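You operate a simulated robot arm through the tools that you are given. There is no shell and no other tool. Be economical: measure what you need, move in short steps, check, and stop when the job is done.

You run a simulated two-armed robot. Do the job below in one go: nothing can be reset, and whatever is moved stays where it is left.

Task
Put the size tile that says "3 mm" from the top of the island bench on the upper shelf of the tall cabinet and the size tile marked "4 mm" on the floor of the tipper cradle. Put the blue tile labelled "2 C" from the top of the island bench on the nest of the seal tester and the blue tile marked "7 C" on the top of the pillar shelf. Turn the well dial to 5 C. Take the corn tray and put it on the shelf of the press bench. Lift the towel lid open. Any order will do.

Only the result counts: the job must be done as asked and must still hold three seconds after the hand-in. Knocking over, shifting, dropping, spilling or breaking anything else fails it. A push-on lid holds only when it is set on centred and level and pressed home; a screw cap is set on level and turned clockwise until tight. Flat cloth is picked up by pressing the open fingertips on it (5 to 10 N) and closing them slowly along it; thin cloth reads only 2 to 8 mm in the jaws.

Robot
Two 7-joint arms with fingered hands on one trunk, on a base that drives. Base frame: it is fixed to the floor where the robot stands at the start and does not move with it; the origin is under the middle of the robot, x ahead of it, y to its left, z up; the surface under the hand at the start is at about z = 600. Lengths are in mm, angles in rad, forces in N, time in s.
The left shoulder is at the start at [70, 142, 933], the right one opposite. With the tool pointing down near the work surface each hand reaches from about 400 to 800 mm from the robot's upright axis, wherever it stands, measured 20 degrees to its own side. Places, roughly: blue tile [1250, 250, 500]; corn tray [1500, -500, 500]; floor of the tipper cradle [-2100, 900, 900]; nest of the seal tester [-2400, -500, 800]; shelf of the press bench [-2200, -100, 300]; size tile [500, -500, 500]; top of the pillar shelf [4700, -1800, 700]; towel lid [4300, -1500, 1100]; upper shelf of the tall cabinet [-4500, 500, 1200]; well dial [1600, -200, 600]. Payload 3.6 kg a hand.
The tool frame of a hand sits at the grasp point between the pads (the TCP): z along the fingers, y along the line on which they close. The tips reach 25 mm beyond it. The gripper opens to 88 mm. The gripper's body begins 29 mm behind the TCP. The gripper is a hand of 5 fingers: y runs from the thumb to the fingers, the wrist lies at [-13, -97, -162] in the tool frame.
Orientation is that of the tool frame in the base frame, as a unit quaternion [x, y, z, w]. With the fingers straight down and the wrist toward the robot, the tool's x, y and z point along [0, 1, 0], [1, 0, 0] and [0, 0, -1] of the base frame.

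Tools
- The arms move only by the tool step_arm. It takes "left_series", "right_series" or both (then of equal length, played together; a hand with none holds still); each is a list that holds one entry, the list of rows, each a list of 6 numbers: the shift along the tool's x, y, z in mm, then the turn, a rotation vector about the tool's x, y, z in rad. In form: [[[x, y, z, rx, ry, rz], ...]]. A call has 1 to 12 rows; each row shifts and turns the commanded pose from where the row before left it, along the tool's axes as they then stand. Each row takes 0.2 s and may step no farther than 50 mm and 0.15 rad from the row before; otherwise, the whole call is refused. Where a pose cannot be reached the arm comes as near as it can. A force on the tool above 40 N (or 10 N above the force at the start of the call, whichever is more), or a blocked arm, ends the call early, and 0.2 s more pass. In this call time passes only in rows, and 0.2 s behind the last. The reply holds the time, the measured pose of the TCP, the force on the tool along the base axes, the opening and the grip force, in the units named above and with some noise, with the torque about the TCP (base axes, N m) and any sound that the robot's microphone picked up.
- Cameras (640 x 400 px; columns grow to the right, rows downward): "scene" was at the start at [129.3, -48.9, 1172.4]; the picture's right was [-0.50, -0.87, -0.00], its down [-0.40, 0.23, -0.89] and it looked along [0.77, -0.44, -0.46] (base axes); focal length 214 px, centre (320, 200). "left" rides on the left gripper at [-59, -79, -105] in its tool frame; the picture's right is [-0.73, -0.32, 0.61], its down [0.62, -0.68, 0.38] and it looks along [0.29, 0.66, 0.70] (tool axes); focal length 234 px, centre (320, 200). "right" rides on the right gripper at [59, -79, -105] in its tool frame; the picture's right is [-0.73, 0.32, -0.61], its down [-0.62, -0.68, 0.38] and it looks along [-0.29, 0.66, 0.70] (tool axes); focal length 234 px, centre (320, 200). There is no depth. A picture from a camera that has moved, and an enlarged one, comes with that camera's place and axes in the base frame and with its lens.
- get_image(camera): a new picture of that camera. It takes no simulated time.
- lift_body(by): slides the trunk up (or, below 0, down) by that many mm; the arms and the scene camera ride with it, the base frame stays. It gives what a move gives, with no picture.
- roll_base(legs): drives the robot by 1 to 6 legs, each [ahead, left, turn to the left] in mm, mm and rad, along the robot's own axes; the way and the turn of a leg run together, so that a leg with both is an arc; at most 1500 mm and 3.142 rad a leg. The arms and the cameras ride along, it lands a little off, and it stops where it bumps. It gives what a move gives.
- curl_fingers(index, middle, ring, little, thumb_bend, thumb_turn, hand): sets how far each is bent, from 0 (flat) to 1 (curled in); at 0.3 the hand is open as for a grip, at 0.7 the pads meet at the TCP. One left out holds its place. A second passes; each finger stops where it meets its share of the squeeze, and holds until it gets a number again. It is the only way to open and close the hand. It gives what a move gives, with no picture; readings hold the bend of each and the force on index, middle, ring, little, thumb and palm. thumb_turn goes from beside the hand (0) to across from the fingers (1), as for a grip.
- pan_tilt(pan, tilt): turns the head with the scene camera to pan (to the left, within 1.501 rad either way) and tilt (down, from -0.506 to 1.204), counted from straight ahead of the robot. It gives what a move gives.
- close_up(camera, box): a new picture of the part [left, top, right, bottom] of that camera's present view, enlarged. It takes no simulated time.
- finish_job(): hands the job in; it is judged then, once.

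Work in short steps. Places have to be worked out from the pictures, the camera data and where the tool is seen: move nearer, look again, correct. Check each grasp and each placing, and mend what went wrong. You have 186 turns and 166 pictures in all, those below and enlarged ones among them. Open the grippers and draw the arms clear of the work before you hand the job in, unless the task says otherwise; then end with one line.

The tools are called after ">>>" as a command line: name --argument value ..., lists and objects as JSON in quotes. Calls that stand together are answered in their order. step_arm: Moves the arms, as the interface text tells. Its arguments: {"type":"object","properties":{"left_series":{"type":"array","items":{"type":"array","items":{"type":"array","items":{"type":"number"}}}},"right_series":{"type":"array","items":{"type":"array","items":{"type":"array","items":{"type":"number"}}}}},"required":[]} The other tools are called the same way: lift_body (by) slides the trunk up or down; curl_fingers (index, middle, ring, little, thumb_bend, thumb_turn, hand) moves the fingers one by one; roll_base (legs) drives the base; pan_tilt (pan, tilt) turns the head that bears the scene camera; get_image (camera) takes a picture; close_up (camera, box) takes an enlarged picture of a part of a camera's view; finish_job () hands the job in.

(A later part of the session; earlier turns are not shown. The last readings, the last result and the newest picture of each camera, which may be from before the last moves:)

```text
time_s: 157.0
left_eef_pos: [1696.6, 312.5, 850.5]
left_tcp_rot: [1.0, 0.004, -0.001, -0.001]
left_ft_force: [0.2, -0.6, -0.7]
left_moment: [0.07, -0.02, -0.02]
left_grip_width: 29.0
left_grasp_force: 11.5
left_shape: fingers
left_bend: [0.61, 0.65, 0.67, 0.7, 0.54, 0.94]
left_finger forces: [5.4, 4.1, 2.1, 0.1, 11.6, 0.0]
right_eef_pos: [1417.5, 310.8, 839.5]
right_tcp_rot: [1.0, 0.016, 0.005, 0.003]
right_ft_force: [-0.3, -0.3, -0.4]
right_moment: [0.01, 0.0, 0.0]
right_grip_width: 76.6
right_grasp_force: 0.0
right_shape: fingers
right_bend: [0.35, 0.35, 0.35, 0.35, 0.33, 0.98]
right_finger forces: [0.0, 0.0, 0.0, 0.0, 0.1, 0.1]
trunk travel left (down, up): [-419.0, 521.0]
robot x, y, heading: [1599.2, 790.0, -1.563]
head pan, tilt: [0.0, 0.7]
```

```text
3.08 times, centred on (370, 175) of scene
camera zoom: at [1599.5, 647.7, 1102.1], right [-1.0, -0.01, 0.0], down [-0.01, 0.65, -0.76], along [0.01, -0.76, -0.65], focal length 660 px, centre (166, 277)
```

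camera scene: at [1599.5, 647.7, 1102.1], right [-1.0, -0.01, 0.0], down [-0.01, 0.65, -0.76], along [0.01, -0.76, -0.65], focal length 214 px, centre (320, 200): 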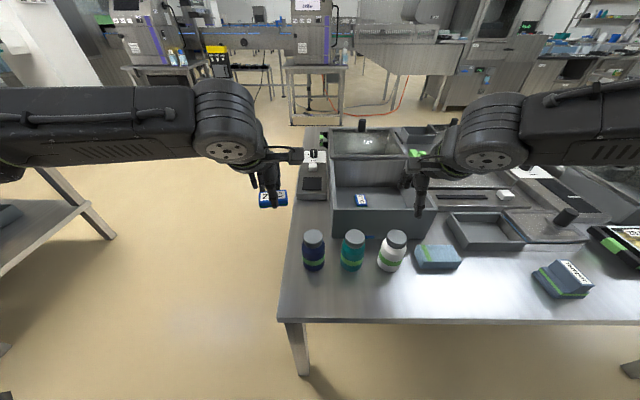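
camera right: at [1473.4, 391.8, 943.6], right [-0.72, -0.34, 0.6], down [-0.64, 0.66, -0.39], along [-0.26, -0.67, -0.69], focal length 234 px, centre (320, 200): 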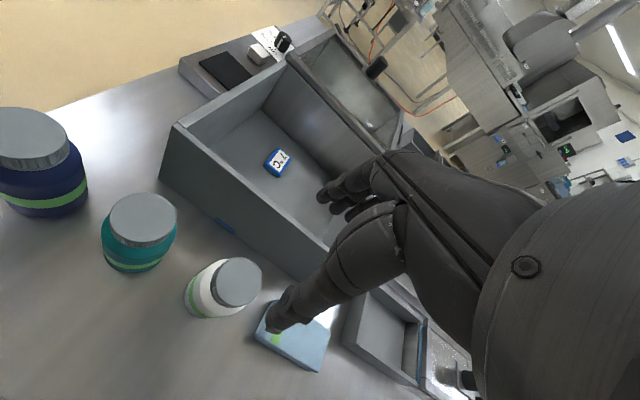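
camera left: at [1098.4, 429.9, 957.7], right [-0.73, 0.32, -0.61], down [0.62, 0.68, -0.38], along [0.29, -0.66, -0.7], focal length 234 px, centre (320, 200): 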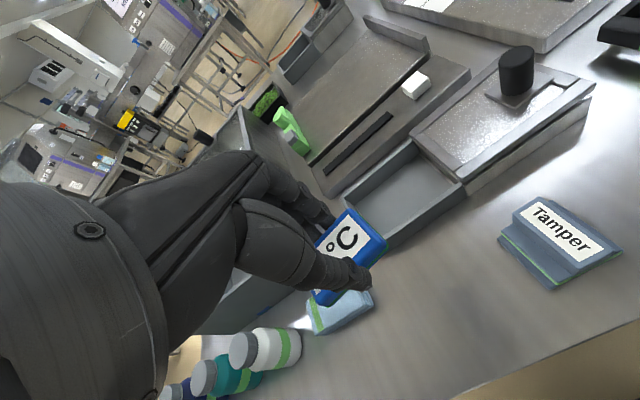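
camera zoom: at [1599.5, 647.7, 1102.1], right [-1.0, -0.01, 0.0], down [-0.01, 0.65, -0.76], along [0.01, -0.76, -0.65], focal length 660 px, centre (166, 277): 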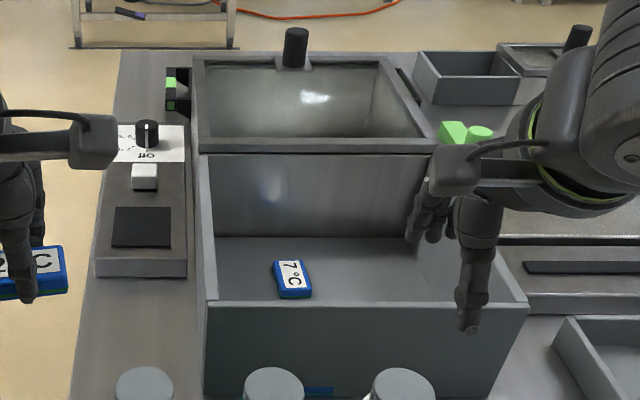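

The tile's long side runs along y (x 1446–1480, y 37–97); the box rim is at z≈721. I lower the trunk 50, pre-close the right fingers slightly, and move above the tile.

>>> lift_body --by -50

>>> curl_fingers --hand "right" --index 0.35 --middle 0.35 --ring 0.35 --little 0.35 --thumb_bend 0.3

>>> step_arm --right_series '[[[8, 40, -3, 0, 0, 0], [8, 40, 0, 0, 0, 0], [8, 40, 0, 0, 0, 0], [8, 40, 0, 0, 0, 0], [8, 40, 0, 0, 0, 0], [6, 38, 0, 0, 0, 0], [0, 0, 35, 0, 0, 0], [0, 0, 35, 0, 0, 0]]]'

>>> get_image --camera "right"

>>> close_up --camera "scene" --box '[280, 110, 460, 240]'

```text
time_s: 157.9
left_eef_pos: [1697.7, 313.7, 801.3]
left_tcp_rot: [1.0, 0.004, 0.0, 0.001]
left_ft_force: [0.5, -1.0, 0.1]
left_moment: [-0.03, 0.01, 0.01]
left_grip_width: 28.4
left_grasp_force: 12.0
left_shape: fingers
left_bend: [0.61, 0.65, 0.67, 0.7, 0.54, 0.94]
left_finger forces: [5.5, 4.2, 2.1, 0.0, 11.7, 0.0]
right_eef_pos: [1417.9, 310.9, 789.1]
right_tcp_rot: [1.0, 0.016, 0.004, 0.005]
right_ft_force: [0.0, 0.2, 0.1]
right_moment: [0.0, 0.02, 0.01]
right_grip_width: 76.3
right_grasp_force: 0.1
right_shape: fingers
right_bend: [0.35, 0.35, 0.35, 0.35, 0.33, 0.98]
right_finger forces: [0.0, 0.1, 0.0, 0.0, 0.1, 0.0]
trunk travel left (down, up): [-369.0, 571.0]
robot x, y, heading: [1597.3, 791.1, -1.562]
head pan, tilt: [0.0, 0.7]
```

```text
time_s: 158.9
left_eef_pos: [1697.4, 314.4, 802.4]
left_tcp_rot: [1.0, 0.004, 0.0, 0.0]
left_ft_force: [-0.6, -0.6, -0.9]
left_moment: [0.02, 0.02, 0.03]
left_grip_width: 29.0
left_grasp_force: 11.2
left_shape: fingers
left_bend: [0.61, 0.65, 0.67, 0.7, 0.54, 0.94]
left_finger forces: [5.5, 4.1, 2.0, 0.1, 11.6, 0.1]
right_eef_pos: [1417.2, 312.4, 789.3]
right_tcp_rot: [1.0, 0.015, 0.005, 0.005]
right_ft_force: [-0.4, -0.3, -0.7]
right_moment: [0.0, -0.01, -0.06]
right_grip_width: 79.1
right_grasp_force: 0.1
right_shape: fingers
right_bend: [0.35, 0.35, 0.35, 0.35, 0.3, 0.98]
right_finger forces: [0.1, 0.1, 0.0, 0.1, 0.0, 0.1]
trunk travel left (down, up): [-369.0, 571.0]
robot x, y, heading: [1600.6, 786.5, -1.563]
head pan, tilt: [0.0, 0.7]
```

```text
time_s: 160.7
left_eef_pos: [1697.1, 313.3, 801.3]
left_tcp_rot: [1.0, 0.004, 0.0, 0.0]
left_ft_force: [0.0, 0.5, -0.3]
left_moment: [-0.04, 0.01, -0.01]
left_grip_width: 28.8
left_grasp_force: 11.6
left_shape: fingers
left_bend: [0.61, 0.65, 0.67, 0.7, 0.54, 0.94]
left_finger forces: [5.6, 4.1, 2.1, 0.0, 11.7, 0.1]
right_eef_pos: [1432.6, 131.1, 720.4]
right_tcp_rot: [1.0, 0.015, 0.004, 0.005]
right_ft_force: [-0.4, -0.6, 0.2]
right_moment: [0.0, -0.01, -0.02]
right_grip_width: 79.3
right_grasp_force: 0.1
right_shape: fingers
right_bend: [0.35, 0.35, 0.35, 0.35, 0.3, 0.98]
right_finger forces: [0.0, 0.0, 0.0, 0.0, 0.0, 0.1]
right hand out of reach, approached as far as the arm can: row 5, 6, 8
trunk travel left (down, up): [-369.0, 571.0]
robot x, y, heading: [1597.8, 786.4, -1.564]
head pan, tilt: [0.0, 0.7]
```

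```text
96 pictures are left
camera right: at [1488.5, 212.4, 825.1], right [-0.72, -0.34, 0.6], down [-0.64, 0.66, -0.4], along [-0.26, -0.67, -0.69], focal length 234 px, centre (320, 200)
```

right: 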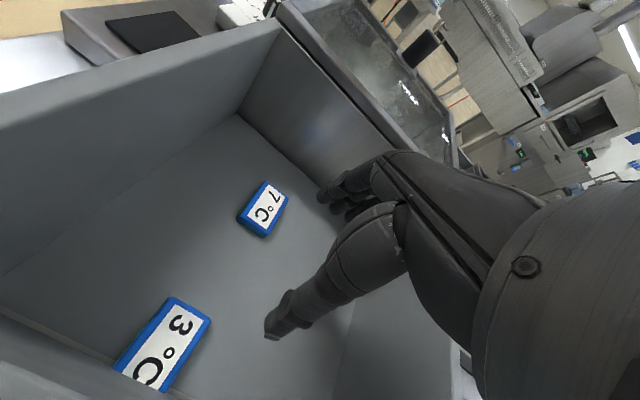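

```text
3.08 times, centred on (370, 175) of scene
camera zoom: at [1599.2, 649.0, 1052.3], right [-1.0, -0.01, 0.0], down [-0.01, 0.64, -0.76], along [0.01, -0.76, -0.64], focal length 660 px, centre (166, 277)
```

zoom: 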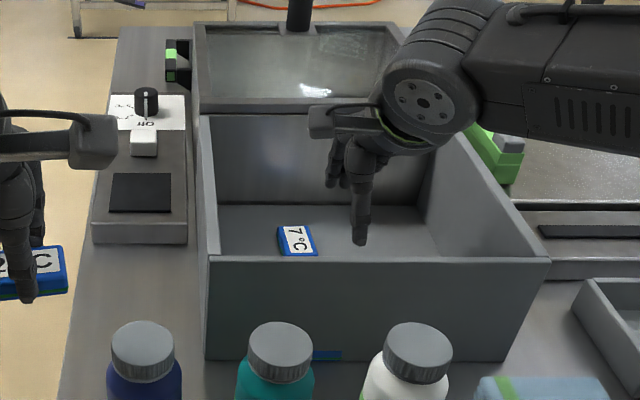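

Reach limit again (a "3 C" tile is also in the box, to be left alone). I raise the trunk 60, inch the base ahead 25 mm, and retry.

>>> lift_body --by 60

>>> roll_base --legs '[[25, 0, 0]]'

>>> step_arm --right_series '[[[10, 5, 0, 0, 0, 0], [10, 5, 0, 0, 0, 0], [8, 5, 0, 0, 0, 0], [0, 0, 20, 0, 0, 0]]]'

```text
time_s: 161.7
left_eef_pos: [1696.3, 315.2, 861.0]
left_tcp_rot: [1.0, 0.004, 0.0, 0.0]
left_ft_force: [-0.1, -0.1, -0.5]
left_moment: [-0.01, -0.03, -0.01]
left_grip_width: 29.1
left_grasp_force: 11.9
left_shape: fingers
left_bend: [0.61, 0.65, 0.67, 0.7, 0.54, 0.94]
left_finger forces: [5.5, 4.1, 2.1, 0.0, 11.7, 0.1]
right_eef_pos: [1433.0, 130.4, 780.0]
right_tcp_rot: [1.0, 0.016, 0.004, 0.005]
right_ft_force: [-0.5, 0.6, 0.5]
right_moment: [-0.03, 0.01, 0.02]
right_grip_width: 79.3
right_grasp_force: 0.1
right_shape: fingers
right_bend: [0.35, 0.35, 0.35, 0.35, 0.3, 0.98]
right_finger forces: [0.0, 0.1, 0.0, 0.1, 0.0, 0.1]
trunk travel left (down, up): [-429.0, 511.0]
robot x, y, heading: [1598.0, 786.4, -1.562]
head pan, tilt: [0.0, 0.7]
```

```text
time_s: 162.5
left_eef_pos: [1696.8, 288.1, 861.6]
left_tcp_rot: [1.0, 0.004, 0.0, 0.0]
left_ft_force: [-0.3, -0.4, -0.3]
left_moment: [0.01, 0.01, 0.0]
left_grip_width: 29.0
left_grasp_force: 11.7
left_shape: fingers
left_bend: [0.61, 0.65, 0.67, 0.7, 0.54, 0.94]
left_finger forces: [5.5, 4.0, 2.2, 0.0, 11.8, 0.0]
right_eef_pos: [1434.7, 105.4, 780.3]
right_tcp_rot: [1.0, 0.016, 0.004, 0.004]
right_ft_force: [0.6, 0.5, -0.2]
right_moment: [0.01, -0.01, 0.01]
right_grip_width: 79.3
right_grasp_force: 0.0
right_shape: fingers
right_bend: [0.35, 0.35, 0.35, 0.35, 0.3, 0.98]
right_finger forces: [0.0, 0.0, 0.0, 0.0, 0.1, 0.0]
trunk travel left (down, up): [-429.0, 511.0]
robot x, y, heading: [1598.9, 763.5, -1.56]
head pan, tilt: [0.0, 0.7]
```

```text
time_s: 163.5
left_eef_pos: [1696.9, 289.1, 860.7]
left_tcp_rot: [1.0, 0.004, 0.0, 0.0]
left_ft_force: [0.5, -0.7, 0.1]
left_moment: [0.01, 0.0, -0.02]
left_grip_width: 28.7
left_grasp_force: 10.8
left_shape: fingers
left_bend: [0.61, 0.65, 0.67, 0.7, 0.54, 0.94]
left_finger forces: [5.5, 4.0, 2.0, 0.0, 11.7, 0.0]
right_eef_pos: [1443.4, 116.5, 764.2]
right_tcp_rot: [1.0, 0.017, 0.006, 0.005]
right_ft_force: [-0.1, 0.0, -0.2]
right_moment: [-0.01, -0.01, 0.0]
right_grip_width: 79.4
right_grasp_force: 0.1
right_shape: fingers
right_bend: [0.35, 0.35, 0.35, 0.35, 0.3, 0.98]
right_finger forces: [0.0, 0.0, 0.1, 0.1, 0.0, 0.0]
right hand out of reach, approached as far as the arm can: row 1, 2, 3, 4
trunk travel left (down, up): [-429.0, 511.0]
robot x, y, heading: [1596.2, 762.8, -1.564]
head pan, tilt: [0.0, 0.7]
```

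The wrist seems flexion-limited when it is above shoulder height, so I raise the trunk 130 mm and come down from there.

>>> lift_body --by 130

>>> step_arm --right_series '[[[5, 10, 30, 0, 0, 0], [5, 12, 30, 0, 0, 0], [5, 10, 30, 0, 0, 0], [4, 10, 30, 0, 0, 0]]]'

```text
time_s: 165.1
left_eef_pos: [1697.4, 287.1, 991.0]
left_tcp_rot: [1.0, 0.004, 0.0, 0.0]
left_ft_force: [0.0, 0.1, 0.0]
left_moment: [0.0, 0.0, 0.02]
left_grip_width: 28.6
left_grasp_force: 11.5
left_shape: fingers
left_bend: [0.61, 0.65, 0.67, 0.7, 0.54, 0.94]
left_finger forces: [5.5, 4.1, 2.2, 0.0, 11.5, 0.0]
right_eef_pos: [1444.0, 116.0, 895.3]
right_tcp_rot: [1.0, 0.015, 0.004, 0.006]
right_ft_force: [-0.5, 0.3, 0.8]
right_moment: [-0.05, 0.01, 0.0]
right_grip_width: 79.6
right_grasp_force: 0.1
right_shape: fingers
right_bend: [0.35, 0.35, 0.35, 0.35, 0.3, 0.98]
right_finger forces: [0.0, 0.0, 0.1, 0.0, 0.1, 0.0]
trunk travel left (down, up): [-559.0, 381.0]
robot x, y, heading: [1596.9, 759.6, -1.564]
head pan, tilt: [0.0, 0.7]
```

```text
time_s: 166.1
left_eef_pos: [1697.6, 288.0, 990.6]
left_tcp_rot: [1.0, 0.004, 0.0, 0.0]
left_ft_force: [0.5, 0.1, -0.1]
left_moment: [-0.01, -0.01, 0.02]
left_grip_width: 28.9
left_grasp_force: 12.3
left_shape: fingers
left_bend: [0.61, 0.65, 0.67, 0.7, 0.54, 0.94]
left_finger forces: [5.6, 4.1, 2.1, 0.0, 11.7, 0.1]
right_eef_pos: [1416.6, 136.3, 808.1]
right_tcp_rot: [1.0, 0.016, 0.005, 0.005]
right_ft_force: [-0.5, -0.6, 0.1]
right_moment: [0.0, -0.05, 0.0]
right_grip_width: 79.4
right_grasp_force: 0.0
right_shape: fingers
right_bend: [0.35, 0.35, 0.35, 0.35, 0.3, 0.98]
right_finger forces: [0.0, 0.0, 0.0, 0.0, 0.0, 0.0]
right hand out of reach, approached as far as the arm can: row 1, 2, 3, 4
trunk travel left (down, up): [-559.0, 381.0]
robot x, y, heading: [1599.0, 762.9, -1.56]
head pan, tilt: [0.0, 0.7]
```

It drifts outward, so the target should lie farther to the right hand's own side. I retract the right hand a bit, shift the base left 140 mm, lower the trunk to start height, and retry.

>>> step_arm --right_series '[[[0, -30, -30, 0, 0, 0], [0, -35, -30, 0, 0, 0]]]'

>>> roll_base --legs '[[0, 140, 0]]'

>>> lift_body --by -90

>>> step_arm --right_series '[[[-20, 30, 0, 0, 0, 0], [-20, 30, 0, 0, 0, 0], [-20, 30, 0, 0, 0, 0], [-20, 30, 0, 0, 0, 0]]]'

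```text
time_s: 166.7
left_eef_pos: [1697.4, 289.2, 992.8]
left_tcp_rot: [1.0, 0.004, -0.001, 0.001]
left_ft_force: [0.5, 1.0, -0.1]
left_moment: [0.01, 0.0, -0.01]
left_grip_width: 28.7
left_grasp_force: 11.7
left_shape: fingers
left_bend: [0.61, 0.65, 0.67, 0.7, 0.54, 0.94]
left_finger forces: [5.5, 4.0, 2.0, 0.0, 11.6, 0.0]
right_eef_pos: [1413.2, 198.0, 867.3]
right_tcp_rot: [1.0, 0.016, 0.004, 0.007]
right_ft_force: [-0.5, 0.5, -0.5]
right_moment: [-0.04, 0.0, 0.0]
right_grip_width: 79.5
right_grasp_force: 0.2
right_shape: fingers
right_bend: [0.35, 0.35, 0.35, 0.35, 0.3, 0.98]
right_finger forces: [0.0, 0.0, 0.0, 0.0, 0.0, 0.0]
trunk travel left (down, up): [-559.0, 381.0]
robot x, y, heading: [1598.1, 764.6, -1.562]
head pan, tilt: [0.0, 0.7]
```

```text
time_s: 168.0
left_eef_pos: [1840.4, 289.7, 991.3]
left_tcp_rot: [1.0, 0.006, 0.001, 0.0]
left_ft_force: [0.0, -0.3, 0.4]
left_moment: [0.02, 0.0, -0.01]
left_grip_width: 29.0
left_grasp_force: 11.2
left_shape: fingers
left_bend: [0.61, 0.65, 0.67, 0.7, 0.54, 0.94]
left_finger forces: [5.4, 4.1, 2.1, 0.1, 11.6, 0.1]
right_eef_pos: [1556.0, 197.0, 867.7]
right_tcp_rot: [1.0, 0.018, 0.004, 0.005]
right_ft_force: [-0.3, 0.7, 0.3]
right_moment: [-0.03, -0.01, -0.03]
right_grip_width: 79.2
right_grasp_force: 0.2
right_shape: fingers
right_bend: [0.35, 0.35, 0.35, 0.35, 0.3, 0.98]
right_finger forces: [0.0, 0.1, 0.0, 0.0, 0.0, 0.0]
trunk travel left (down, up): [-559.0, 381.0]
robot x, y, heading: [1736.8, 762.4, -1.556]
head pan, tilt: [0.0, 0.7]
```

```text
time_s: 169.3
left_eef_pos: [1840.2, 289.9, 901.3]
left_tcp_rot: [1.0, 0.007, 0.0, 0.001]
left_ft_force: [0.1, 0.5, -0.8]
left_moment: [0.03, 0.02, 0.01]
left_grip_width: 29.0
left_grasp_force: 11.5
left_shape: fingers
left_bend: [0.61, 0.65, 0.67, 0.7, 0.54, 0.94]
left_finger forces: [5.5, 3.9, 2.0, 0.0, 11.5, 0.1]
right_eef_pos: [1556.8, 198.5, 777.2]
right_tcp_rot: [1.0, 0.018, 0.005, 0.006]
right_ft_force: [-0.2, -0.2, 0.3]
right_moment: [-0.01, 0.03, -0.02]
right_grip_width: 79.4
right_grasp_force: 0.1
right_shape: fingers
right_bend: [0.35, 0.35, 0.35, 0.35, 0.3, 0.98]
right_finger forces: [0.0, 0.0, 0.0, 0.0, 0.0, 0.0]
trunk travel left (down, up): [-469.0, 471.0]
robot x, y, heading: [1737.5, 763.4, -1.559]
head pan, tilt: [0.0, 0.7]
```

```text
time_s: 170.3
left_eef_pos: [1839.7, 288.5, 901.4]
left_tcp_rot: [1.0, 0.006, 0.0, -0.001]
left_ft_force: [-0.3, 0.2, 0.1]
left_moment: [-0.01, 0.0, -0.01]
left_grip_width: 29.1
left_grasp_force: 11.3
left_shape: fingers
left_bend: [0.61, 0.65, 0.67, 0.7, 0.54, 0.94]
left_finger forces: [5.5, 3.9, 2.1, 0.1, 11.6, 0.0]
right_eef_pos: [1479.3, 75.5, 776.8]
right_tcp_rot: [1.0, 0.018, 0.005, 0.005]
right_ft_force: [1.0, -0.6, 0.5]
right_moment: [0.03, -0.05, 0.0]
right_grip_width: 79.3
right_grasp_force: 0.1
right_shape: fingers
right_bend: [0.35, 0.35, 0.35, 0.35, 0.3, 0.98]
right_finger forces: [0.1, 0.1, 0.1, 0.1, 0.0, 0.0]
trunk travel left (down, up): [-469.0, 471.0]
robot x, y, heading: [1736.4, 764.5, -1.557]
head pan, tilt: [0.0, 0.7]
```

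Now it reaches. I move 16 mm over and descend to z≈680, then view.

>>> step_arm --right_series '[[[-8, 0, 25, 0, 0, 0], [-8, 1, 25, 0, 0, 0], [0, 0, 25, 0, 0, 0], [0, 0, 20, 0, 0, 0]]]'

>>> get_image --camera "right"

```text
time_s: 171.3
left_eef_pos: [1840.0, 290.4, 900.6]
left_tcp_rot: [1.0, 0.006, -0.001, 0.0]
left_ft_force: [0.5, 0.5, -0.7]
left_moment: [0.01, -0.01, 0.02]
left_grip_width: 29.0
left_grasp_force: 11.6
left_shape: fingers
left_bend: [0.61, 0.65, 0.67, 0.7, 0.54, 0.94]
left_finger forces: [5.5, 4.0, 2.1, 0.0, 11.6, 0.0]
right_eef_pos: [1461.7, 100.9, 697.6]
right_tcp_rot: [1.0, 0.018, 0.005, 0.006]
right_ft_force: [0.5, -0.2, -0.6]
right_moment: [0.0, 0.0, 0.02]
right_grip_width: 79.7
right_grasp_force: 0.0
right_shape: fingers
right_bend: [0.35, 0.35, 0.35, 0.35, 0.3, 0.98]
right_finger forces: [0.0, 0.1, 0.0, 0.1, 0.1, 0.0]
right hand out of reach, approached as far as the arm can: row 2, 3, 4
trunk travel left (down, up): [-469.0, 471.0]
robot x, y, heading: [1734.5, 765.7, -1.556]
head pan, tilt: [0.0, 0.7]
```

```text
94 pictures are left
camera right: at [1516.0, 182.0, 802.7], right [-0.72, -0.34, 0.6], down [-0.64, 0.65, -0.4], along [-0.26, -0.68, -0.69], focal length 234 px, centre (320, 200)
```

right: 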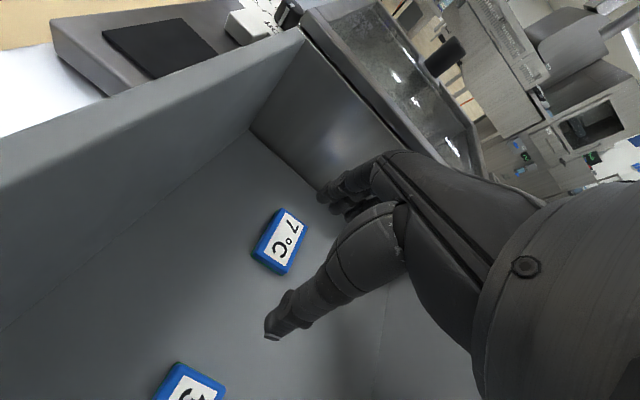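

Reach shrinks with depth below the shoulder, so I raise the hand relative to the body and lower the trunk instead.

>>> step_arm --right_series '[[[0, 0, -30, 0, 0, 0], [0, 0, -30, 0, 0, 0], [0, 0, -10, 0, 0, 0]]]'

>>> lift_body --by -80

>>> get_image --camera "right"

```text
time_s: 172.1
left_eef_pos: [1839.6, 290.8, 901.9]
left_tcp_rot: [1.0, 0.006, 0.0, 0.0]
left_ft_force: [0.1, -0.4, -0.6]
left_moment: [-0.02, -0.01, 0.0]
left_grip_width: 28.8
left_grasp_force: 11.3
left_shape: fingers
left_bend: [0.61, 0.65, 0.67, 0.7, 0.54, 0.94]
left_finger forces: [5.6, 4.0, 2.0, 0.0, 11.6, 0.0]
right_eef_pos: [1459.9, 100.9, 766.5]
right_tcp_rot: [1.0, 0.018, 0.005, 0.005]
right_ft_force: [-0.1, -0.2, 0.1]
right_moment: [0.0, -0.02, 0.0]
right_grip_width: 79.4
right_grasp_force: 0.1
right_shape: fingers
right_bend: [0.35, 0.35, 0.35, 0.35, 0.3, 0.98]
right_finger forces: [0.1, 0.0, 0.0, 0.1, 0.0, 0.1]
trunk travel left (down, up): [-469.0, 471.0]
robot x, y, heading: [1739.8, 765.3, -1.561]
head pan, tilt: [0.0, 0.7]
```

```text
time_s: 173.2
left_eef_pos: [1838.7, 290.5, 822.4]
left_tcp_rot: [1.0, 0.006, 0.0, 0.001]
left_ft_force: [-0.8, 0.0, 0.0]
left_moment: [-0.01, 0.0, 0.01]
left_grip_width: 28.6
left_grasp_force: 11.8
left_shape: fingers
left_bend: [0.61, 0.65, 0.67, 0.7, 0.54, 0.94]
left_finger forces: [5.5, 4.0, 2.1, 0.0, 11.6, 0.0]
right_eef_pos: [1461.5, 101.2, 687.7]
right_tcp_rot: [1.0, 0.018, 0.005, 0.006]
right_ft_force: [-0.4, -0.1, 0.2]
right_moment: [0.0, 0.0, -0.02]
right_grip_width: 79.4
right_grasp_force: 0.0
right_shape: fingers
right_bend: [0.35, 0.35, 0.35, 0.35, 0.3, 0.98]
right_finger forces: [0.0, 0.0, 0.0, 0.0, 0.1, 0.0]
trunk travel left (down, up): [-389.0, 551.0]
robot x, y, heading: [1737.5, 764.9, -1.556]
head pan, tilt: [0.0, 0.7]
```

```text
93 pictures are left
camera right: at [1515.0, 183.0, 792.4], right [-0.72, -0.34, 0.6], down [-0.64, 0.65, -0.4], along [-0.26, -0.67, -0.69], focal length 234 px, centre (320, 200)
```

right: 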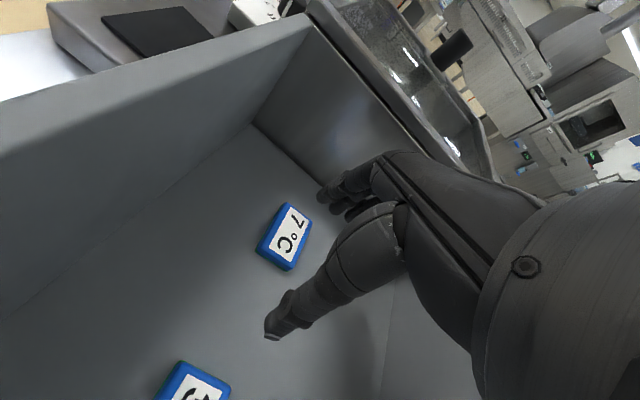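

Tile centre (1460,70). I move 29 mm ahead then use the trunk to descend.

>>> step_arm --right_series '[[[0, 15, 0, 0, 0, 0], [0, 14, 0, 0, 0, 0]]]'

>>> lift_body --by -45

>>> get_image --camera "right"

```text
time_s: 173.8
left_eef_pos: [1839.1, 289.4, 820.9]
left_tcp_rot: [1.0, 0.007, 0.001, 0.001]
left_ft_force: [-0.2, 0.4, -0.5]
left_moment: [0.01, 0.04, 0.01]
left_grip_width: 29.0
left_grasp_force: 11.7
left_shape: fingers
left_bend: [0.61, 0.65, 0.67, 0.7, 0.54, 0.94]
left_finger forces: [5.5, 4.0, 2.2, 0.0, 11.6, 0.0]
right_eef_pos: [1460.6, 71.6, 688.0]
right_tcp_rot: [1.0, 0.017, 0.005, 0.006]
right_ft_force: [0.4, 0.0, 0.1]
right_moment: [-0.01, 0.04, -0.02]
right_grip_width: 79.4
right_grasp_force: 0.1
right_shape: fingers
right_bend: [0.35, 0.35, 0.35, 0.35, 0.3, 0.98]
right_finger forces: [0.1, 0.1, 0.1, 0.0, 0.0, 0.0]
trunk travel left (down, up): [-389.0, 551.0]
robot x, y, heading: [1739.2, 764.3, -1.56]
head pan, tilt: [0.0, 0.7]
```

```text
time_s: 174.7
left_eef_pos: [1839.6, 290.2, 776.6]
left_tcp_rot: [1.0, 0.006, 0.0, 0.001]
left_ft_force: [0.0, -0.4, 0.0]
left_moment: [0.02, 0.0, -0.02]
left_grip_width: 29.1
left_grasp_force: 11.7
left_shape: fingers
left_bend: [0.61, 0.65, 0.67, 0.7, 0.54, 0.94]
left_finger forces: [5.6, 3.9, 2.1, 0.1, 11.6, 0.0]
right_eef_pos: [1460.4, 71.2, 642.8]
right_tcp_rot: [1.0, 0.018, 0.005, 0.006]
right_ft_force: [-0.4, 0.0, -0.1]
right_moment: [0.0, -0.01, 0.01]
right_grip_width: 79.5
right_grasp_force: 0.1
right_shape: fingers
right_bend: [0.35, 0.35, 0.35, 0.35, 0.3, 0.98]
right_finger forces: [0.0, 0.0, 0.0, 0.1, 0.0, 0.1]
trunk travel left (down, up): [-344.0, 596.0]
robot x, y, heading: [1740.2, 762.0, -1.561]
head pan, tilt: [0.0, 0.7]
```

```text
92 pictures are left
camera right: at [1515.4, 152.9, 747.2], right [-0.72, -0.34, 0.6], down [-0.64, 0.65, -0.4], along [-0.26, -0.67, -0.69], focal length 234 px, centre (320, 200)
```

right: 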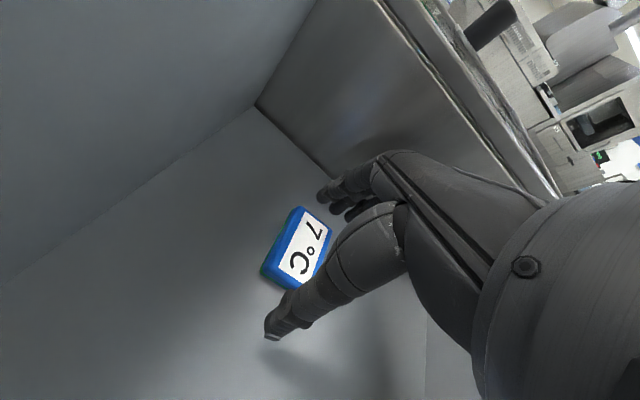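

Well centred. Descend 9 mm and grasp.

>>> step_arm --right_series '[[[0, 1, 5, 0, 0, 0], [0, 1, 4, 0, 0, 0]]]'

>>> curl_fingers --hand "right" --index 0.7 --middle 0.7 --ring 0.7 --little 0.7 --thumb_bend 0.7

>>> lift_body --by 200

>>> get_image --camera "right"

```text
time_s: 175.3
left_eef_pos: [1839.5, 289.1, 776.6]
left_tcp_rot: [1.0, 0.006, 0.0, 0.0]
left_ft_force: [-0.3, -1.4, -0.6]
left_moment: [-0.02, -0.01, 0.02]
left_grip_width: 29.1
left_grasp_force: 11.7
left_shape: fingers
left_bend: [0.61, 0.65, 0.67, 0.7, 0.54, 0.94]
left_finger forces: [5.5, 4.0, 2.0, 0.0, 11.5, 0.0]
right_eef_pos: [1459.4, 69.2, 632.7]
right_tcp_rot: [1.0, 0.018, 0.005, 0.005]
right_ft_force: [-0.2, 0.2, -0.1]
right_moment: [0.03, 0.01, 0.01]
right_grip_width: 79.3
right_grasp_force: 0.0
right_shape: fingers
right_bend: [0.35, 0.35, 0.35, 0.35, 0.3, 0.98]
right_finger forces: [0.1, 0.0, 0.0, 0.0, 0.0, 0.0]
trunk travel left (down, up): [-344.0, 596.0]
robot x, y, heading: [1740.6, 766.0, -1.561]
head pan, tilt: [0.0, 0.7]
```

```text
time_s: 176.3
left_eef_pos: [1839.1, 290.2, 776.7]
left_tcp_rot: [1.0, 0.006, 0.0, 0.001]
left_ft_force: [-0.6, -0.5, -1.0]
left_moment: [-0.01, -0.04, -0.03]
left_grip_width: 28.8
left_grasp_force: 11.3
left_shape: fingers
left_bend: [0.61, 0.65, 0.67, 0.7, 0.54, 0.94]
left_finger forces: [5.5, 4.0, 2.1, 0.1, 11.7, 0.0]
right_eef_pos: [1460.5, 69.1, 632.7]
right_tcp_rot: [1.0, 0.018, 0.005, 0.006]
right_ft_force: [0.0, -0.7, 1.2]
right_moment: [-0.01, 0.0, -0.01]
right_grip_width: 48.8
right_grasp_force: 13.4
right_shape: fingers
right_bend: [0.57, 0.6, 0.7, 0.7, 0.41, 0.96]
right_finger forces: [7.2, 7.1, 0.1, 0.0, 14.1, 0.0]
trunk travel left (down, up): [-344.0, 596.0]
robot x, y, heading: [1743.3, 764.4, -1.554]
head pan, tilt: [0.0, 0.7]
```

```text
time_s: 178.5
left_eef_pos: [1839.7, 290.5, 976.1]
left_tcp_rot: [1.0, 0.005, 0.0, 0.0]
left_ft_force: [-0.6, -1.4, 0.1]
left_moment: [0.01, -0.03, -0.03]
left_grip_width: 28.8
left_grasp_force: 11.6
left_shape: fingers
left_bend: [0.61, 0.65, 0.67, 0.7, 0.54, 0.94]
left_finger forces: [5.5, 4.0, 2.1, 0.1, 11.6, 0.0]
right_eef_pos: [1461.2, 68.8, 832.8]
right_tcp_rot: [1.0, 0.017, 0.005, 0.006]
right_ft_force: [-0.2, -0.4, -0.1]
right_moment: [0.0, 0.01, -0.04]
right_grip_width: 49.1
right_grasp_force: 13.9
right_shape: fingers
right_bend: [0.57, 0.6, 0.7, 0.7, 0.41, 0.95]
right_finger forces: [7.2, 6.9, 0.1, 0.0, 14.0, 0.0]
trunk travel left (down, up): [-544.0, 396.0]
robot x, y, heading: [1740.0, 763.2, -1.559]
head pan, tilt: [0.0, 0.7]
```

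```text
91 pictures are left
camera right: at [1515.0, 151.0, 937.5], right [-0.72, -0.34, 0.6], down [-0.64, 0.65, -0.4], along [-0.26, -0.67, -0.69], focal length 234 px, centre (320, 200)
```

right: 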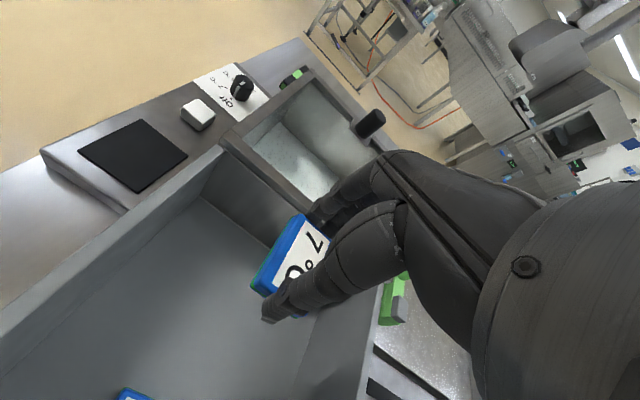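

7 C is held, and I can see the well dial. I pull the right hand in, then drive east and south through the gap toward the pillar.

>>> step_arm --right_series '[[[0, -40, -15, 0, 0, 0], [0, -45, -15, 0, 0, 0], [0, -45, -15, 0, 0, 0], [0, -45, -15, 0, 0, 0], [0, -45, -15, 0, 0, 0]]]'

>>> roll_base --legs '[[100, 630, 0]]'

>>> pan_tilt --pan 0.4 --tilt 0.35

>>> get_image --camera "scene"

```text
time_s: 179.7
left_eef_pos: [1838.9, 290.9, 977.9]
left_tcp_rot: [1.0, 0.006, 0.0, 0.0]
left_ft_force: [0.9, -0.2, 0.4]
left_moment: [-0.02, 0.0, -0.02]
left_grip_width: 29.1
left_grasp_force: 12.0
left_shape: fingers
left_bend: [0.61, 0.65, 0.67, 0.7, 0.54, 0.94]
left_finger forces: [5.4, 4.0, 2.1, 0.0, 11.6, 0.0]
right_eef_pos: [1452.1, 292.0, 906.1]
right_tcp_rot: [1.0, 0.018, 0.006, 0.007]
right_ft_force: [1.0, 0.1, -0.9]
right_moment: [-0.01, -0.02, 0.02]
right_grip_width: 49.2
right_grasp_force: 13.8
right_shape: fingers
right_bend: [0.57, 0.6, 0.7, 0.7, 0.41, 0.95]
right_finger forces: [7.3, 6.8, 0.1, 0.1, 13.9, 0.1]
trunk travel left (down, up): [-544.0, 396.0]
robot x, y, heading: [1735.3, 762.4, -1.558]
head pan, tilt: [0.0, 0.7]
```

```text
time_s: 183.2
left_eef_pos: [2442.4, 187.7, 978.6]
left_tcp_rot: [1.0, -0.007, 0.0, 0.0]
left_ft_force: [-0.2, -0.9, -0.7]
left_moment: [0.0, 0.02, 0.0]
left_grip_width: 28.9
left_grasp_force: 11.4
left_shape: fingers
left_bend: [0.61, 0.65, 0.67, 0.7, 0.54, 0.94]
left_finger forces: [5.6, 4.0, 2.2, 0.0, 11.6, 0.1]
right_eef_pos: [2056.8, 196.4, 904.7]
right_tcp_rot: [1.0, 0.006, 0.006, 0.006]
right_ft_force: [0.7, 0.1, -0.5]
right_moment: [-0.05, -0.01, -0.01]
right_grip_width: 49.1
right_grasp_force: 14.6
right_shape: fingers
right_bend: [0.57, 0.6, 0.7, 0.7, 0.41, 0.95]
right_finger forces: [7.2, 6.8, 0.1, 0.0, 13.9, 0.1]
trunk travel left (down, up): [-544.0, 396.0]
robot x, y, heading: [2355.5, 665.3, -1.579]
head pan, tilt: [0.0, 0.7]
```

```text
time_s: 184.0
left_eef_pos: [2443.8, 187.3, 977.4]
left_tcp_rot: [1.0, -0.006, 0.0, 0.0]
left_ft_force: [1.2, -0.6, -1.0]
left_moment: [0.01, -0.02, 0.05]
left_grip_width: 29.2
left_grasp_force: 12.0
left_shape: fingers
left_bend: [0.61, 0.65, 0.67, 0.7, 0.54, 0.94]
left_finger forces: [5.4, 4.1, 2.1, 0.0, 11.6, 0.0]
right_eef_pos: [2057.2, 196.6, 905.4]
right_tcp_rot: [1.0, 0.005, 0.006, 0.005]
right_ft_force: [-0.6, -0.4, 0.1]
right_moment: [-0.01, -0.03, 0.02]
right_grip_width: 48.9
right_grasp_force: 13.5
right_shape: fingers
right_bend: [0.57, 0.6, 0.7, 0.7, 0.41, 0.95]
right_finger forces: [7.2, 6.8, 0.1, 0.0, 14.0, 0.0]
trunk travel left (down, up): [-544.0, 396.0]
robot x, y, heading: [2352.5, 665.7, -1.588]
head pan, tilt: [0.4, 0.351]
```

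```text
90 pictures are left
camera scene: at [2388.3, 524.1, 1258.7], right [-0.93, -0.38, 0.0], down [-0.13, 0.32, -0.94], along [0.35, -0.87, -0.34], focal length 214 px, centre (320, 200)
```

scene: 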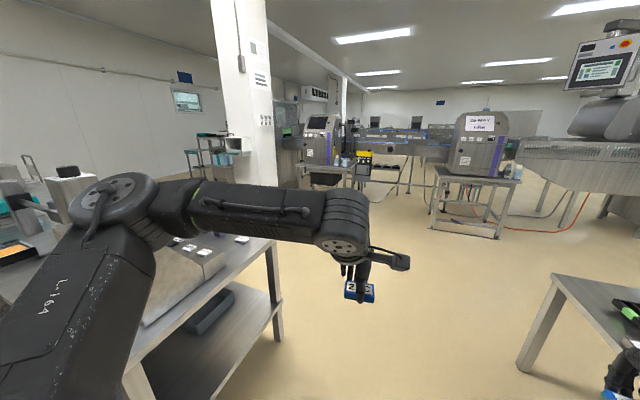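

The way south is clear. I drive 1500 ahead and then look east toward the pillar.

>>> roll_base --legs '[[1500, 0, 0], [0, 0, 1.1]]'

>>> pan_tilt --pan 0.0 --tilt 0.2

>>> get_image --camera "scene"

```text
time_s: 194.2
left_eef_pos: [2793.1, -952.0, 977.6]
left_tcp_rot: [0.854, 0.52, 0.0, 0.0]
left_ft_force: [0.1, 0.0, -0.1]
left_moment: [0.01, -0.02, -0.01]
left_grip_width: 28.8
left_grasp_force: 11.5
left_shape: fingers
left_bend: [0.61, 0.65, 0.67, 0.7, 0.54, 0.94]
left_finger forces: [5.4, 3.9, 2.0, 0.1, 11.4, 0.0]
right_eef_pos: [2612.0, -1294.2, 904.4]
right_tcp_rot: [0.848, 0.529, 0.007, 0.002]
right_ft_force: [-0.8, 0.0, -0.9]
right_moment: [0.01, 0.01, -0.01]
right_grip_width: 48.7
right_grasp_force: 13.5
right_shape: fingers
right_bend: [0.57, 0.6, 0.7, 0.7, 0.41, 0.95]
right_finger forces: [7.1, 6.5, 0.1, 0.1, 13.6, 0.1]
trunk travel left (down, up): [-544.0, 396.0]
robot x, y, heading: [2326.1, -820.3, -0.476]
head pan, tilt: [0.4, 0.351]
```

```text
time_s: 195.1
left_eef_pos: [2792.7, -952.8, 977.2]
left_tcp_rot: [0.855, 0.519, 0.0, 0.0]
left_ft_force: [0.7, 0.1, 0.0]
left_moment: [0.0, -0.01, -0.01]
left_grip_width: 28.5
left_grasp_force: 11.3
left_shape: fingers
left_bend: [0.61, 0.65, 0.67, 0.7, 0.54, 0.94]
left_finger forces: [5.4, 3.8, 2.0, 0.1, 11.4, 0.1]
right_eef_pos: [2612.0, -1293.5, 904.6]
right_tcp_rot: [0.849, 0.529, 0.007, 0.003]
right_ft_force: [0.9, 0.7, -0.2]
right_moment: [0.0, -0.01, -0.01]
right_grip_width: 48.7
right_grasp_force: 13.7
right_shape: fingers
right_bend: [0.57, 0.6, 0.7, 0.7, 0.41, 0.95]
right_finger forces: [7.0, 6.7, 0.1, 0.0, 13.6, 0.1]
trunk travel left (down, up): [-544.0, 396.0]
robot x, y, heading: [2330.5, -821.5, -0.483]
head pan, tilt: [0.0, 0.201]
```

```text
89 pictures are left
camera scene: at [2455.4, -887.8, 1272.7], right [-0.46, -0.89, 0.0], down [-0.18, 0.09, -0.98], along [0.87, -0.45, -0.2], focal length 214 px, centre (320, 200)
```

scene: 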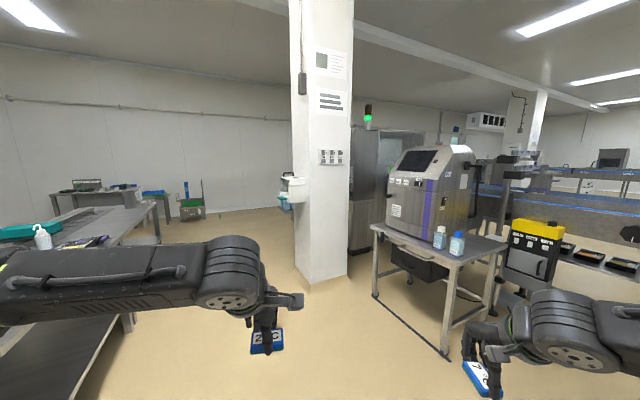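

>>> close_up --camera "scene" --box '[250, 130, 370, 300]'

```text
2.35 times, centred on (310, 215) of scene
camera zoom: at [2455.4, -887.8, 1272.7], right [-0.46, -0.89, 0.0], down [-0.18, 0.09, -0.98], along [0.87, -0.45, -0.2], focal length 505 px, centre (344, 165)
```

zoom: 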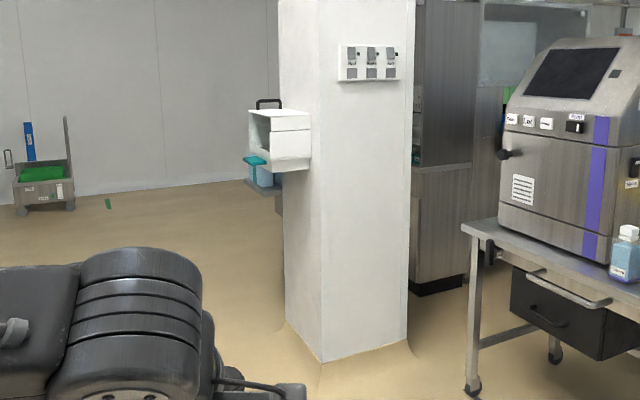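

The pillar occupies about x 4250–4670, y −1700…−2120; the towel dispenser and shelf are on its north face. I drive to stand north of it and face south.

>>> roll_base --legs '[[0, 0, 0.48], [1400, 0, 0], [450, 50, 0], [0, 0, -1.57]]'

>>> pan_tilt --pan 0.0 --tilt 0.45

>>> get_image --camera "scene"

```text
time_s: 209.4
left_eef_pos: [4213.1, -1180.2, 976.0]
left_tcp_rot: [1.0, 0.003, 0.0, 0.0]
left_ft_force: [0.1, -0.6, -1.1]
left_moment: [-0.01, -0.01, -0.04]
left_grip_width: 28.5
left_grasp_force: 10.7
left_shape: fingers
left_bend: [0.61, 0.65, 0.67, 0.7, 0.54, 0.94]
left_finger forces: [5.3, 3.8, 1.9, 0.0, 10.9, 0.0]
right_eef_pos: [3827.6, -1179.2, 906.1]
right_tcp_rot: [1.0, 0.016, 0.005, 0.006]
right_ft_force: [0.2, -0.1, -0.2]
right_moment: [0.01, -0.02, -0.03]
right_grip_width: 48.4
right_grasp_force: 13.4
right_shape: fingers
right_bend: [0.57, 0.6, 0.7, 0.7, 0.41, 0.95]
right_finger forces: [6.9, 6.4, 0.1, 0.1, 13.1, 0.0]
trunk travel left (down, up): [-544.0, 396.0]
robot x, y, heading: [4120.2, -708.2, -1.569]
head pan, tilt: [0.0, 0.201]
```

```text
time_s: 210.2
left_eef_pos: [4213.8, -1181.4, 977.7]
left_tcp_rot: [1.0, 0.003, -0.001, -0.001]
left_ft_force: [0.7, 0.8, -0.8]
left_moment: [0.04, -0.02, 0.04]
left_grip_width: 28.3
left_grasp_force: 10.4
left_shape: fingers
left_bend: [0.61, 0.65, 0.67, 0.7, 0.54, 0.94]
left_finger forces: [5.3, 3.7, 1.9, 0.0, 10.9, 0.0]
right_eef_pos: [3827.1, -1178.4, 905.1]
right_tcp_rot: [1.0, 0.014, 0.005, 0.006]
right_ft_force: [0.3, 0.1, -0.6]
right_moment: [-0.02, 0.0, -0.01]
right_grip_width: 48.2
right_grasp_force: 13.1
right_shape: fingers
right_bend: [0.57, 0.6, 0.7, 0.7, 0.41, 0.95]
right_finger forces: [6.9, 6.5, 0.1, 0.0, 13.2, 0.0]
trunk travel left (down, up): [-544.0, 396.0]
robot x, y, heading: [4117.4, -708.6, -1.568]
head pan, tilt: [0.0, 0.45]
```

```text
87 pictures are left
camera scene: at [4117.0, -852.5, 1249.6], right [-1.0, -0.01, 0.0], down [0.0, 0.43, -0.9], along [0.01, -0.9, -0.43], focal length 214 px, centre (320, 200)
```

scene: 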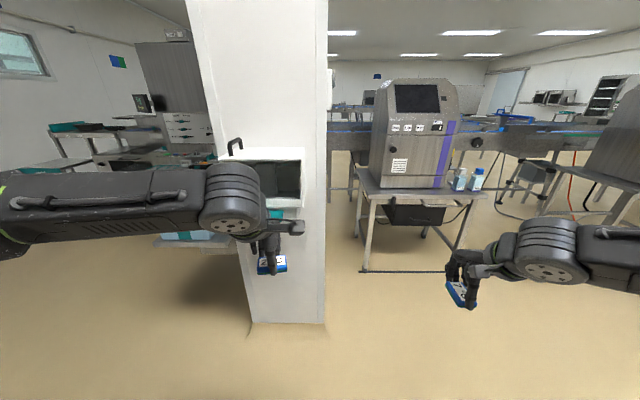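

>>> roll_base --legs '[[0, 500, 0]]'

>>> get_image --camera "scene"

>>> get_image --camera "right"

```text
time_s: 213.2
left_eef_pos: [4728.8, -1174.2, 976.3]
left_tcp_rot: [1.0, 0.008, 0.0, -0.001]
left_ft_force: [-0.1, -0.2, 0.8]
left_moment: [0.01, 0.01, 0.0]
left_grip_width: 28.2
left_grasp_force: 10.4
left_shape: fingers
left_bend: [0.61, 0.65, 0.67, 0.7, 0.54, 0.94]
left_finger forces: [5.3, 3.8, 1.9, 0.0, 10.9, 0.0]
right_eef_pos: [4344.3, -1177.5, 905.4]
right_tcp_rot: [1.0, 0.019, 0.006, 0.006]
right_ft_force: [-0.4, -0.1, -0.6]
right_moment: [-0.01, -0.02, 0.03]
right_grip_width: 48.3
right_grasp_force: 13.7
right_shape: fingers
right_bend: [0.57, 0.6, 0.7, 0.7, 0.41, 0.95]
right_finger forces: [6.9, 6.3, 0.0, 0.0, 13.1, 0.0]
trunk travel left (down, up): [-544.0, 396.0]
robot x, y, heading: [4627.6, -704.2, -1.558]
head pan, tilt: [0.0, 0.45]
```

```text
86 pictures are left
camera scene: at [4630.1, -847.1, 1249.5], right [-1.0, -0.02, 0.0], down [-0.01, 0.44, -0.9], along [0.01, -0.9, -0.44], focal length 214 px, centre (320, 200)
```

scene: 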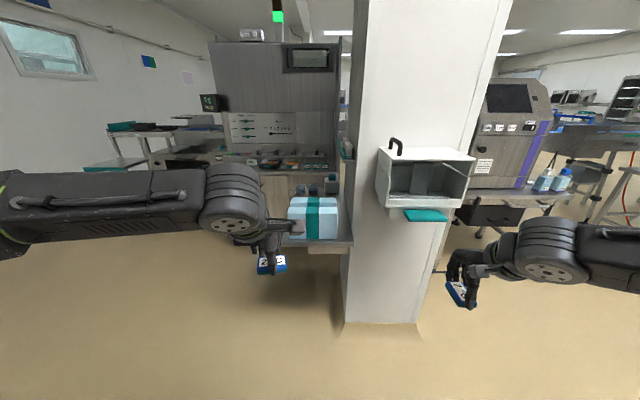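

```text
85 pictures are left
camera right: at [4398.4, -1094.5, 1009.9], right [-0.72, -0.34, 0.6], down [-0.65, 0.65, -0.4], along [-0.26, -0.68, -0.69], focal length 234 px, centre (320, 200)
```

right: 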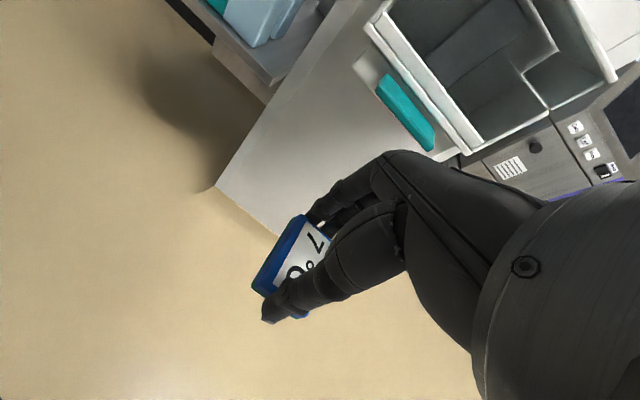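

>>> close_up --camera "scene" --box '[260, 120, 500, 270]'

>>> close_up --camera "scene" --box '[360, 130, 490, 230]'

```text
2.67 times, centred on (380, 195) of scene
camera zoom: at [4630.1, -847.1, 1249.5], right [-1.0, -0.02, 0.0], down [-0.01, 0.44, -0.9], along [0.01, -0.9, -0.44], focal length 572 px, centre (160, 213)
```

zoom: 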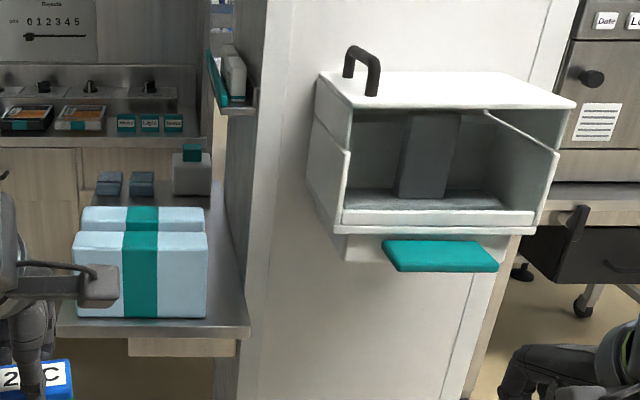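

```text
4.00 times, centred on (425, 180) of scene
camera zoom: at [4630.1, -847.1, 1249.5], right [-1.0, -0.02, 0.0], down [-0.01, 0.44, -0.9], along [0.01, -0.9, -0.44], focal length 858 px, centre (-100, 280)
```

zoom: 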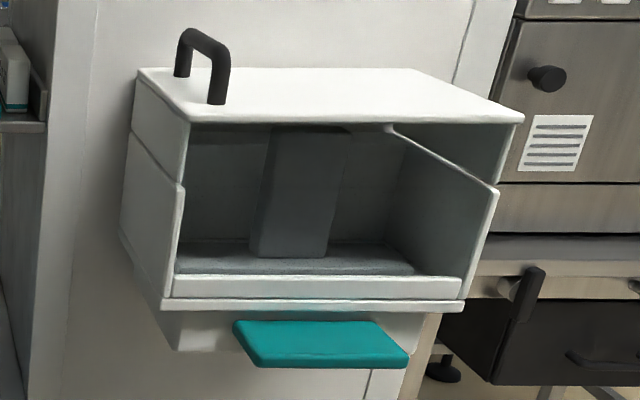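

The dispenser lid is about x 4183–4426, y −1465…−1632, z≈1080, with its handle near the east end. The pillar shelf is on the pillar's east side with boxes on it. I raise the trunk for a better view of the shelf's free space.

>>> lift_body --by 350

>>> roll_base --legs '[[100, 350, 0]]'

>>> pan_tilt --pan -0.2 --tilt 0.7

>>> get_image --camera "scene"

```text
time_s: 216.6
left_eef_pos: [4729.3, -1174.8, 1326.4]
left_tcp_rot: [1.0, 0.008, 0.0, 0.0]
left_ft_force: [-0.2, -0.5, -0.2]
left_moment: [0.03, 0.0, 0.01]
left_grip_width: 28.1
left_grasp_force: 10.9
left_shape: fingers
left_bend: [0.61, 0.65, 0.67, 0.7, 0.54, 0.94]
left_finger forces: [5.2, 3.8, 1.9, 0.0, 10.9, 0.0]
right_eef_pos: [4344.2, -1176.6, 1255.2]
right_tcp_rot: [1.0, 0.019, 0.005, 0.006]
right_ft_force: [0.2, -0.5, -0.9]
right_moment: [0.02, -0.01, -0.04]
right_grip_width: 48.4
right_grasp_force: 13.3
right_shape: fingers
right_bend: [0.57, 0.6, 0.7, 0.7, 0.41, 0.95]
right_finger forces: [6.9, 6.4, 0.1, 0.0, 13.1, 0.0]
trunk travel left (down, up): [-894.0, 46.0]
robot x, y, heading: [4628.4, -700.6, -1.56]
head pan, tilt: [0.0, 0.45]
```

```text
time_s: 218.9
left_eef_pos: [5074.9, -1268.4, 1327.2]
left_tcp_rot: [1.0, 0.008, 0.002, 0.001]
left_ft_force: [1.1, 0.6, 0.2]
left_moment: [-0.01, 0.02, -0.01]
left_grip_width: 28.1
left_grasp_force: 10.6
left_shape: fingers
left_bend: [0.61, 0.65, 0.67, 0.7, 0.54, 0.94]
left_finger forces: [5.3, 3.8, 1.9, 0.0, 11.0, 0.1]
right_eef_pos: [4690.1, -1271.5, 1254.9]
right_tcp_rot: [1.0, 0.02, 0.006, 0.006]
right_ft_force: [-0.2, 0.4, -0.7]
right_moment: [0.03, 0.0, 0.01]
right_grip_width: 48.3
right_grasp_force: 13.8
right_shape: fingers
right_bend: [0.57, 0.6, 0.7, 0.7, 0.41, 0.95]
right_finger forces: [6.9, 6.4, 0.1, 0.0, 13.2, 0.1]
trunk travel left (down, up): [-894.0, 46.0]
robot x, y, heading: [4973.8, -796.5, -1.553]
head pan, tilt: [0.0, 0.45]
```

```text
time_s: 219.7
left_eef_pos: [5078.2, -1268.3, 1325.8]
left_tcp_rot: [1.0, 0.008, 0.0, 0.001]
left_ft_force: [0.6, -0.5, 0.3]
left_moment: [0.02, -0.03, -0.04]
left_grip_width: 28.6
left_grasp_force: 10.4
left_shape: fingers
left_bend: [0.61, 0.65, 0.67, 0.7, 0.54, 0.94]
left_finger forces: [5.3, 3.8, 1.8, 0.0, 10.9, 0.0]
right_eef_pos: [4692.9, -1271.0, 1256.4]
right_tcp_rot: [1.0, 0.019, 0.006, 0.005]
right_ft_force: [-0.2, 0.4, -0.5]
right_moment: [-0.02, -0.03, 0.0]
right_grip_width: 48.4
right_grasp_force: 13.5
right_shape: fingers
right_bend: [0.57, 0.6, 0.7, 0.7, 0.41, 0.95]
right_finger forces: [6.9, 6.4, 0.2, 0.0, 13.2, 0.1]
trunk travel left (down, up): [-894.0, 46.0]
robot x, y, heading: [4976.5, -794.2, -1.558]
head pan, tilt: [-0.201, 0.7]
```

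```text
82 pictures are left
camera scene: at [4962.0, -932.8, 1577.4], right [-0.98, 0.18, 0.0], down [0.12, 0.63, -0.77], along [-0.14, -0.75, -0.64], focal length 214 px, centre (320, 200)
```

scene: 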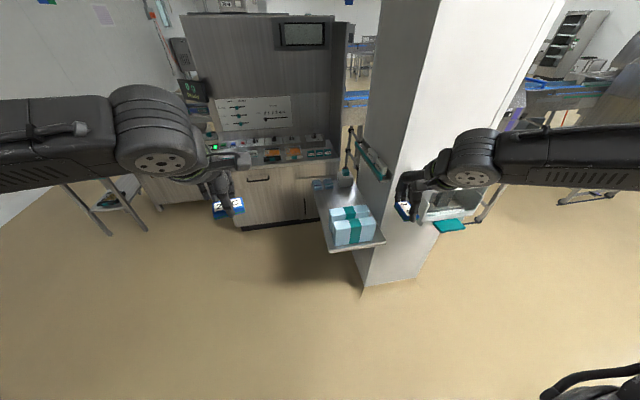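

>>> close_up --camera "scene" --box '[290, 160, 410, 270]'

```text
3.64 times, centred on (350, 215) of scene
camera zoom: at [4962.0, -932.8, 1577.4], right [-0.98, 0.18, 0.0], down [0.12, 0.63, -0.77], along [-0.14, -0.75, -0.64], focal length 780 px, centre (211, 146)
```

zoom: 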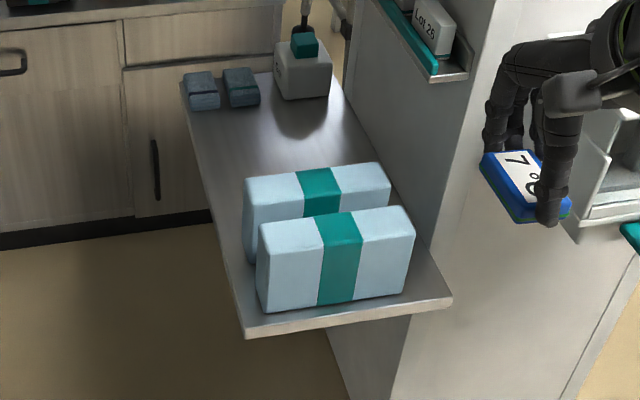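

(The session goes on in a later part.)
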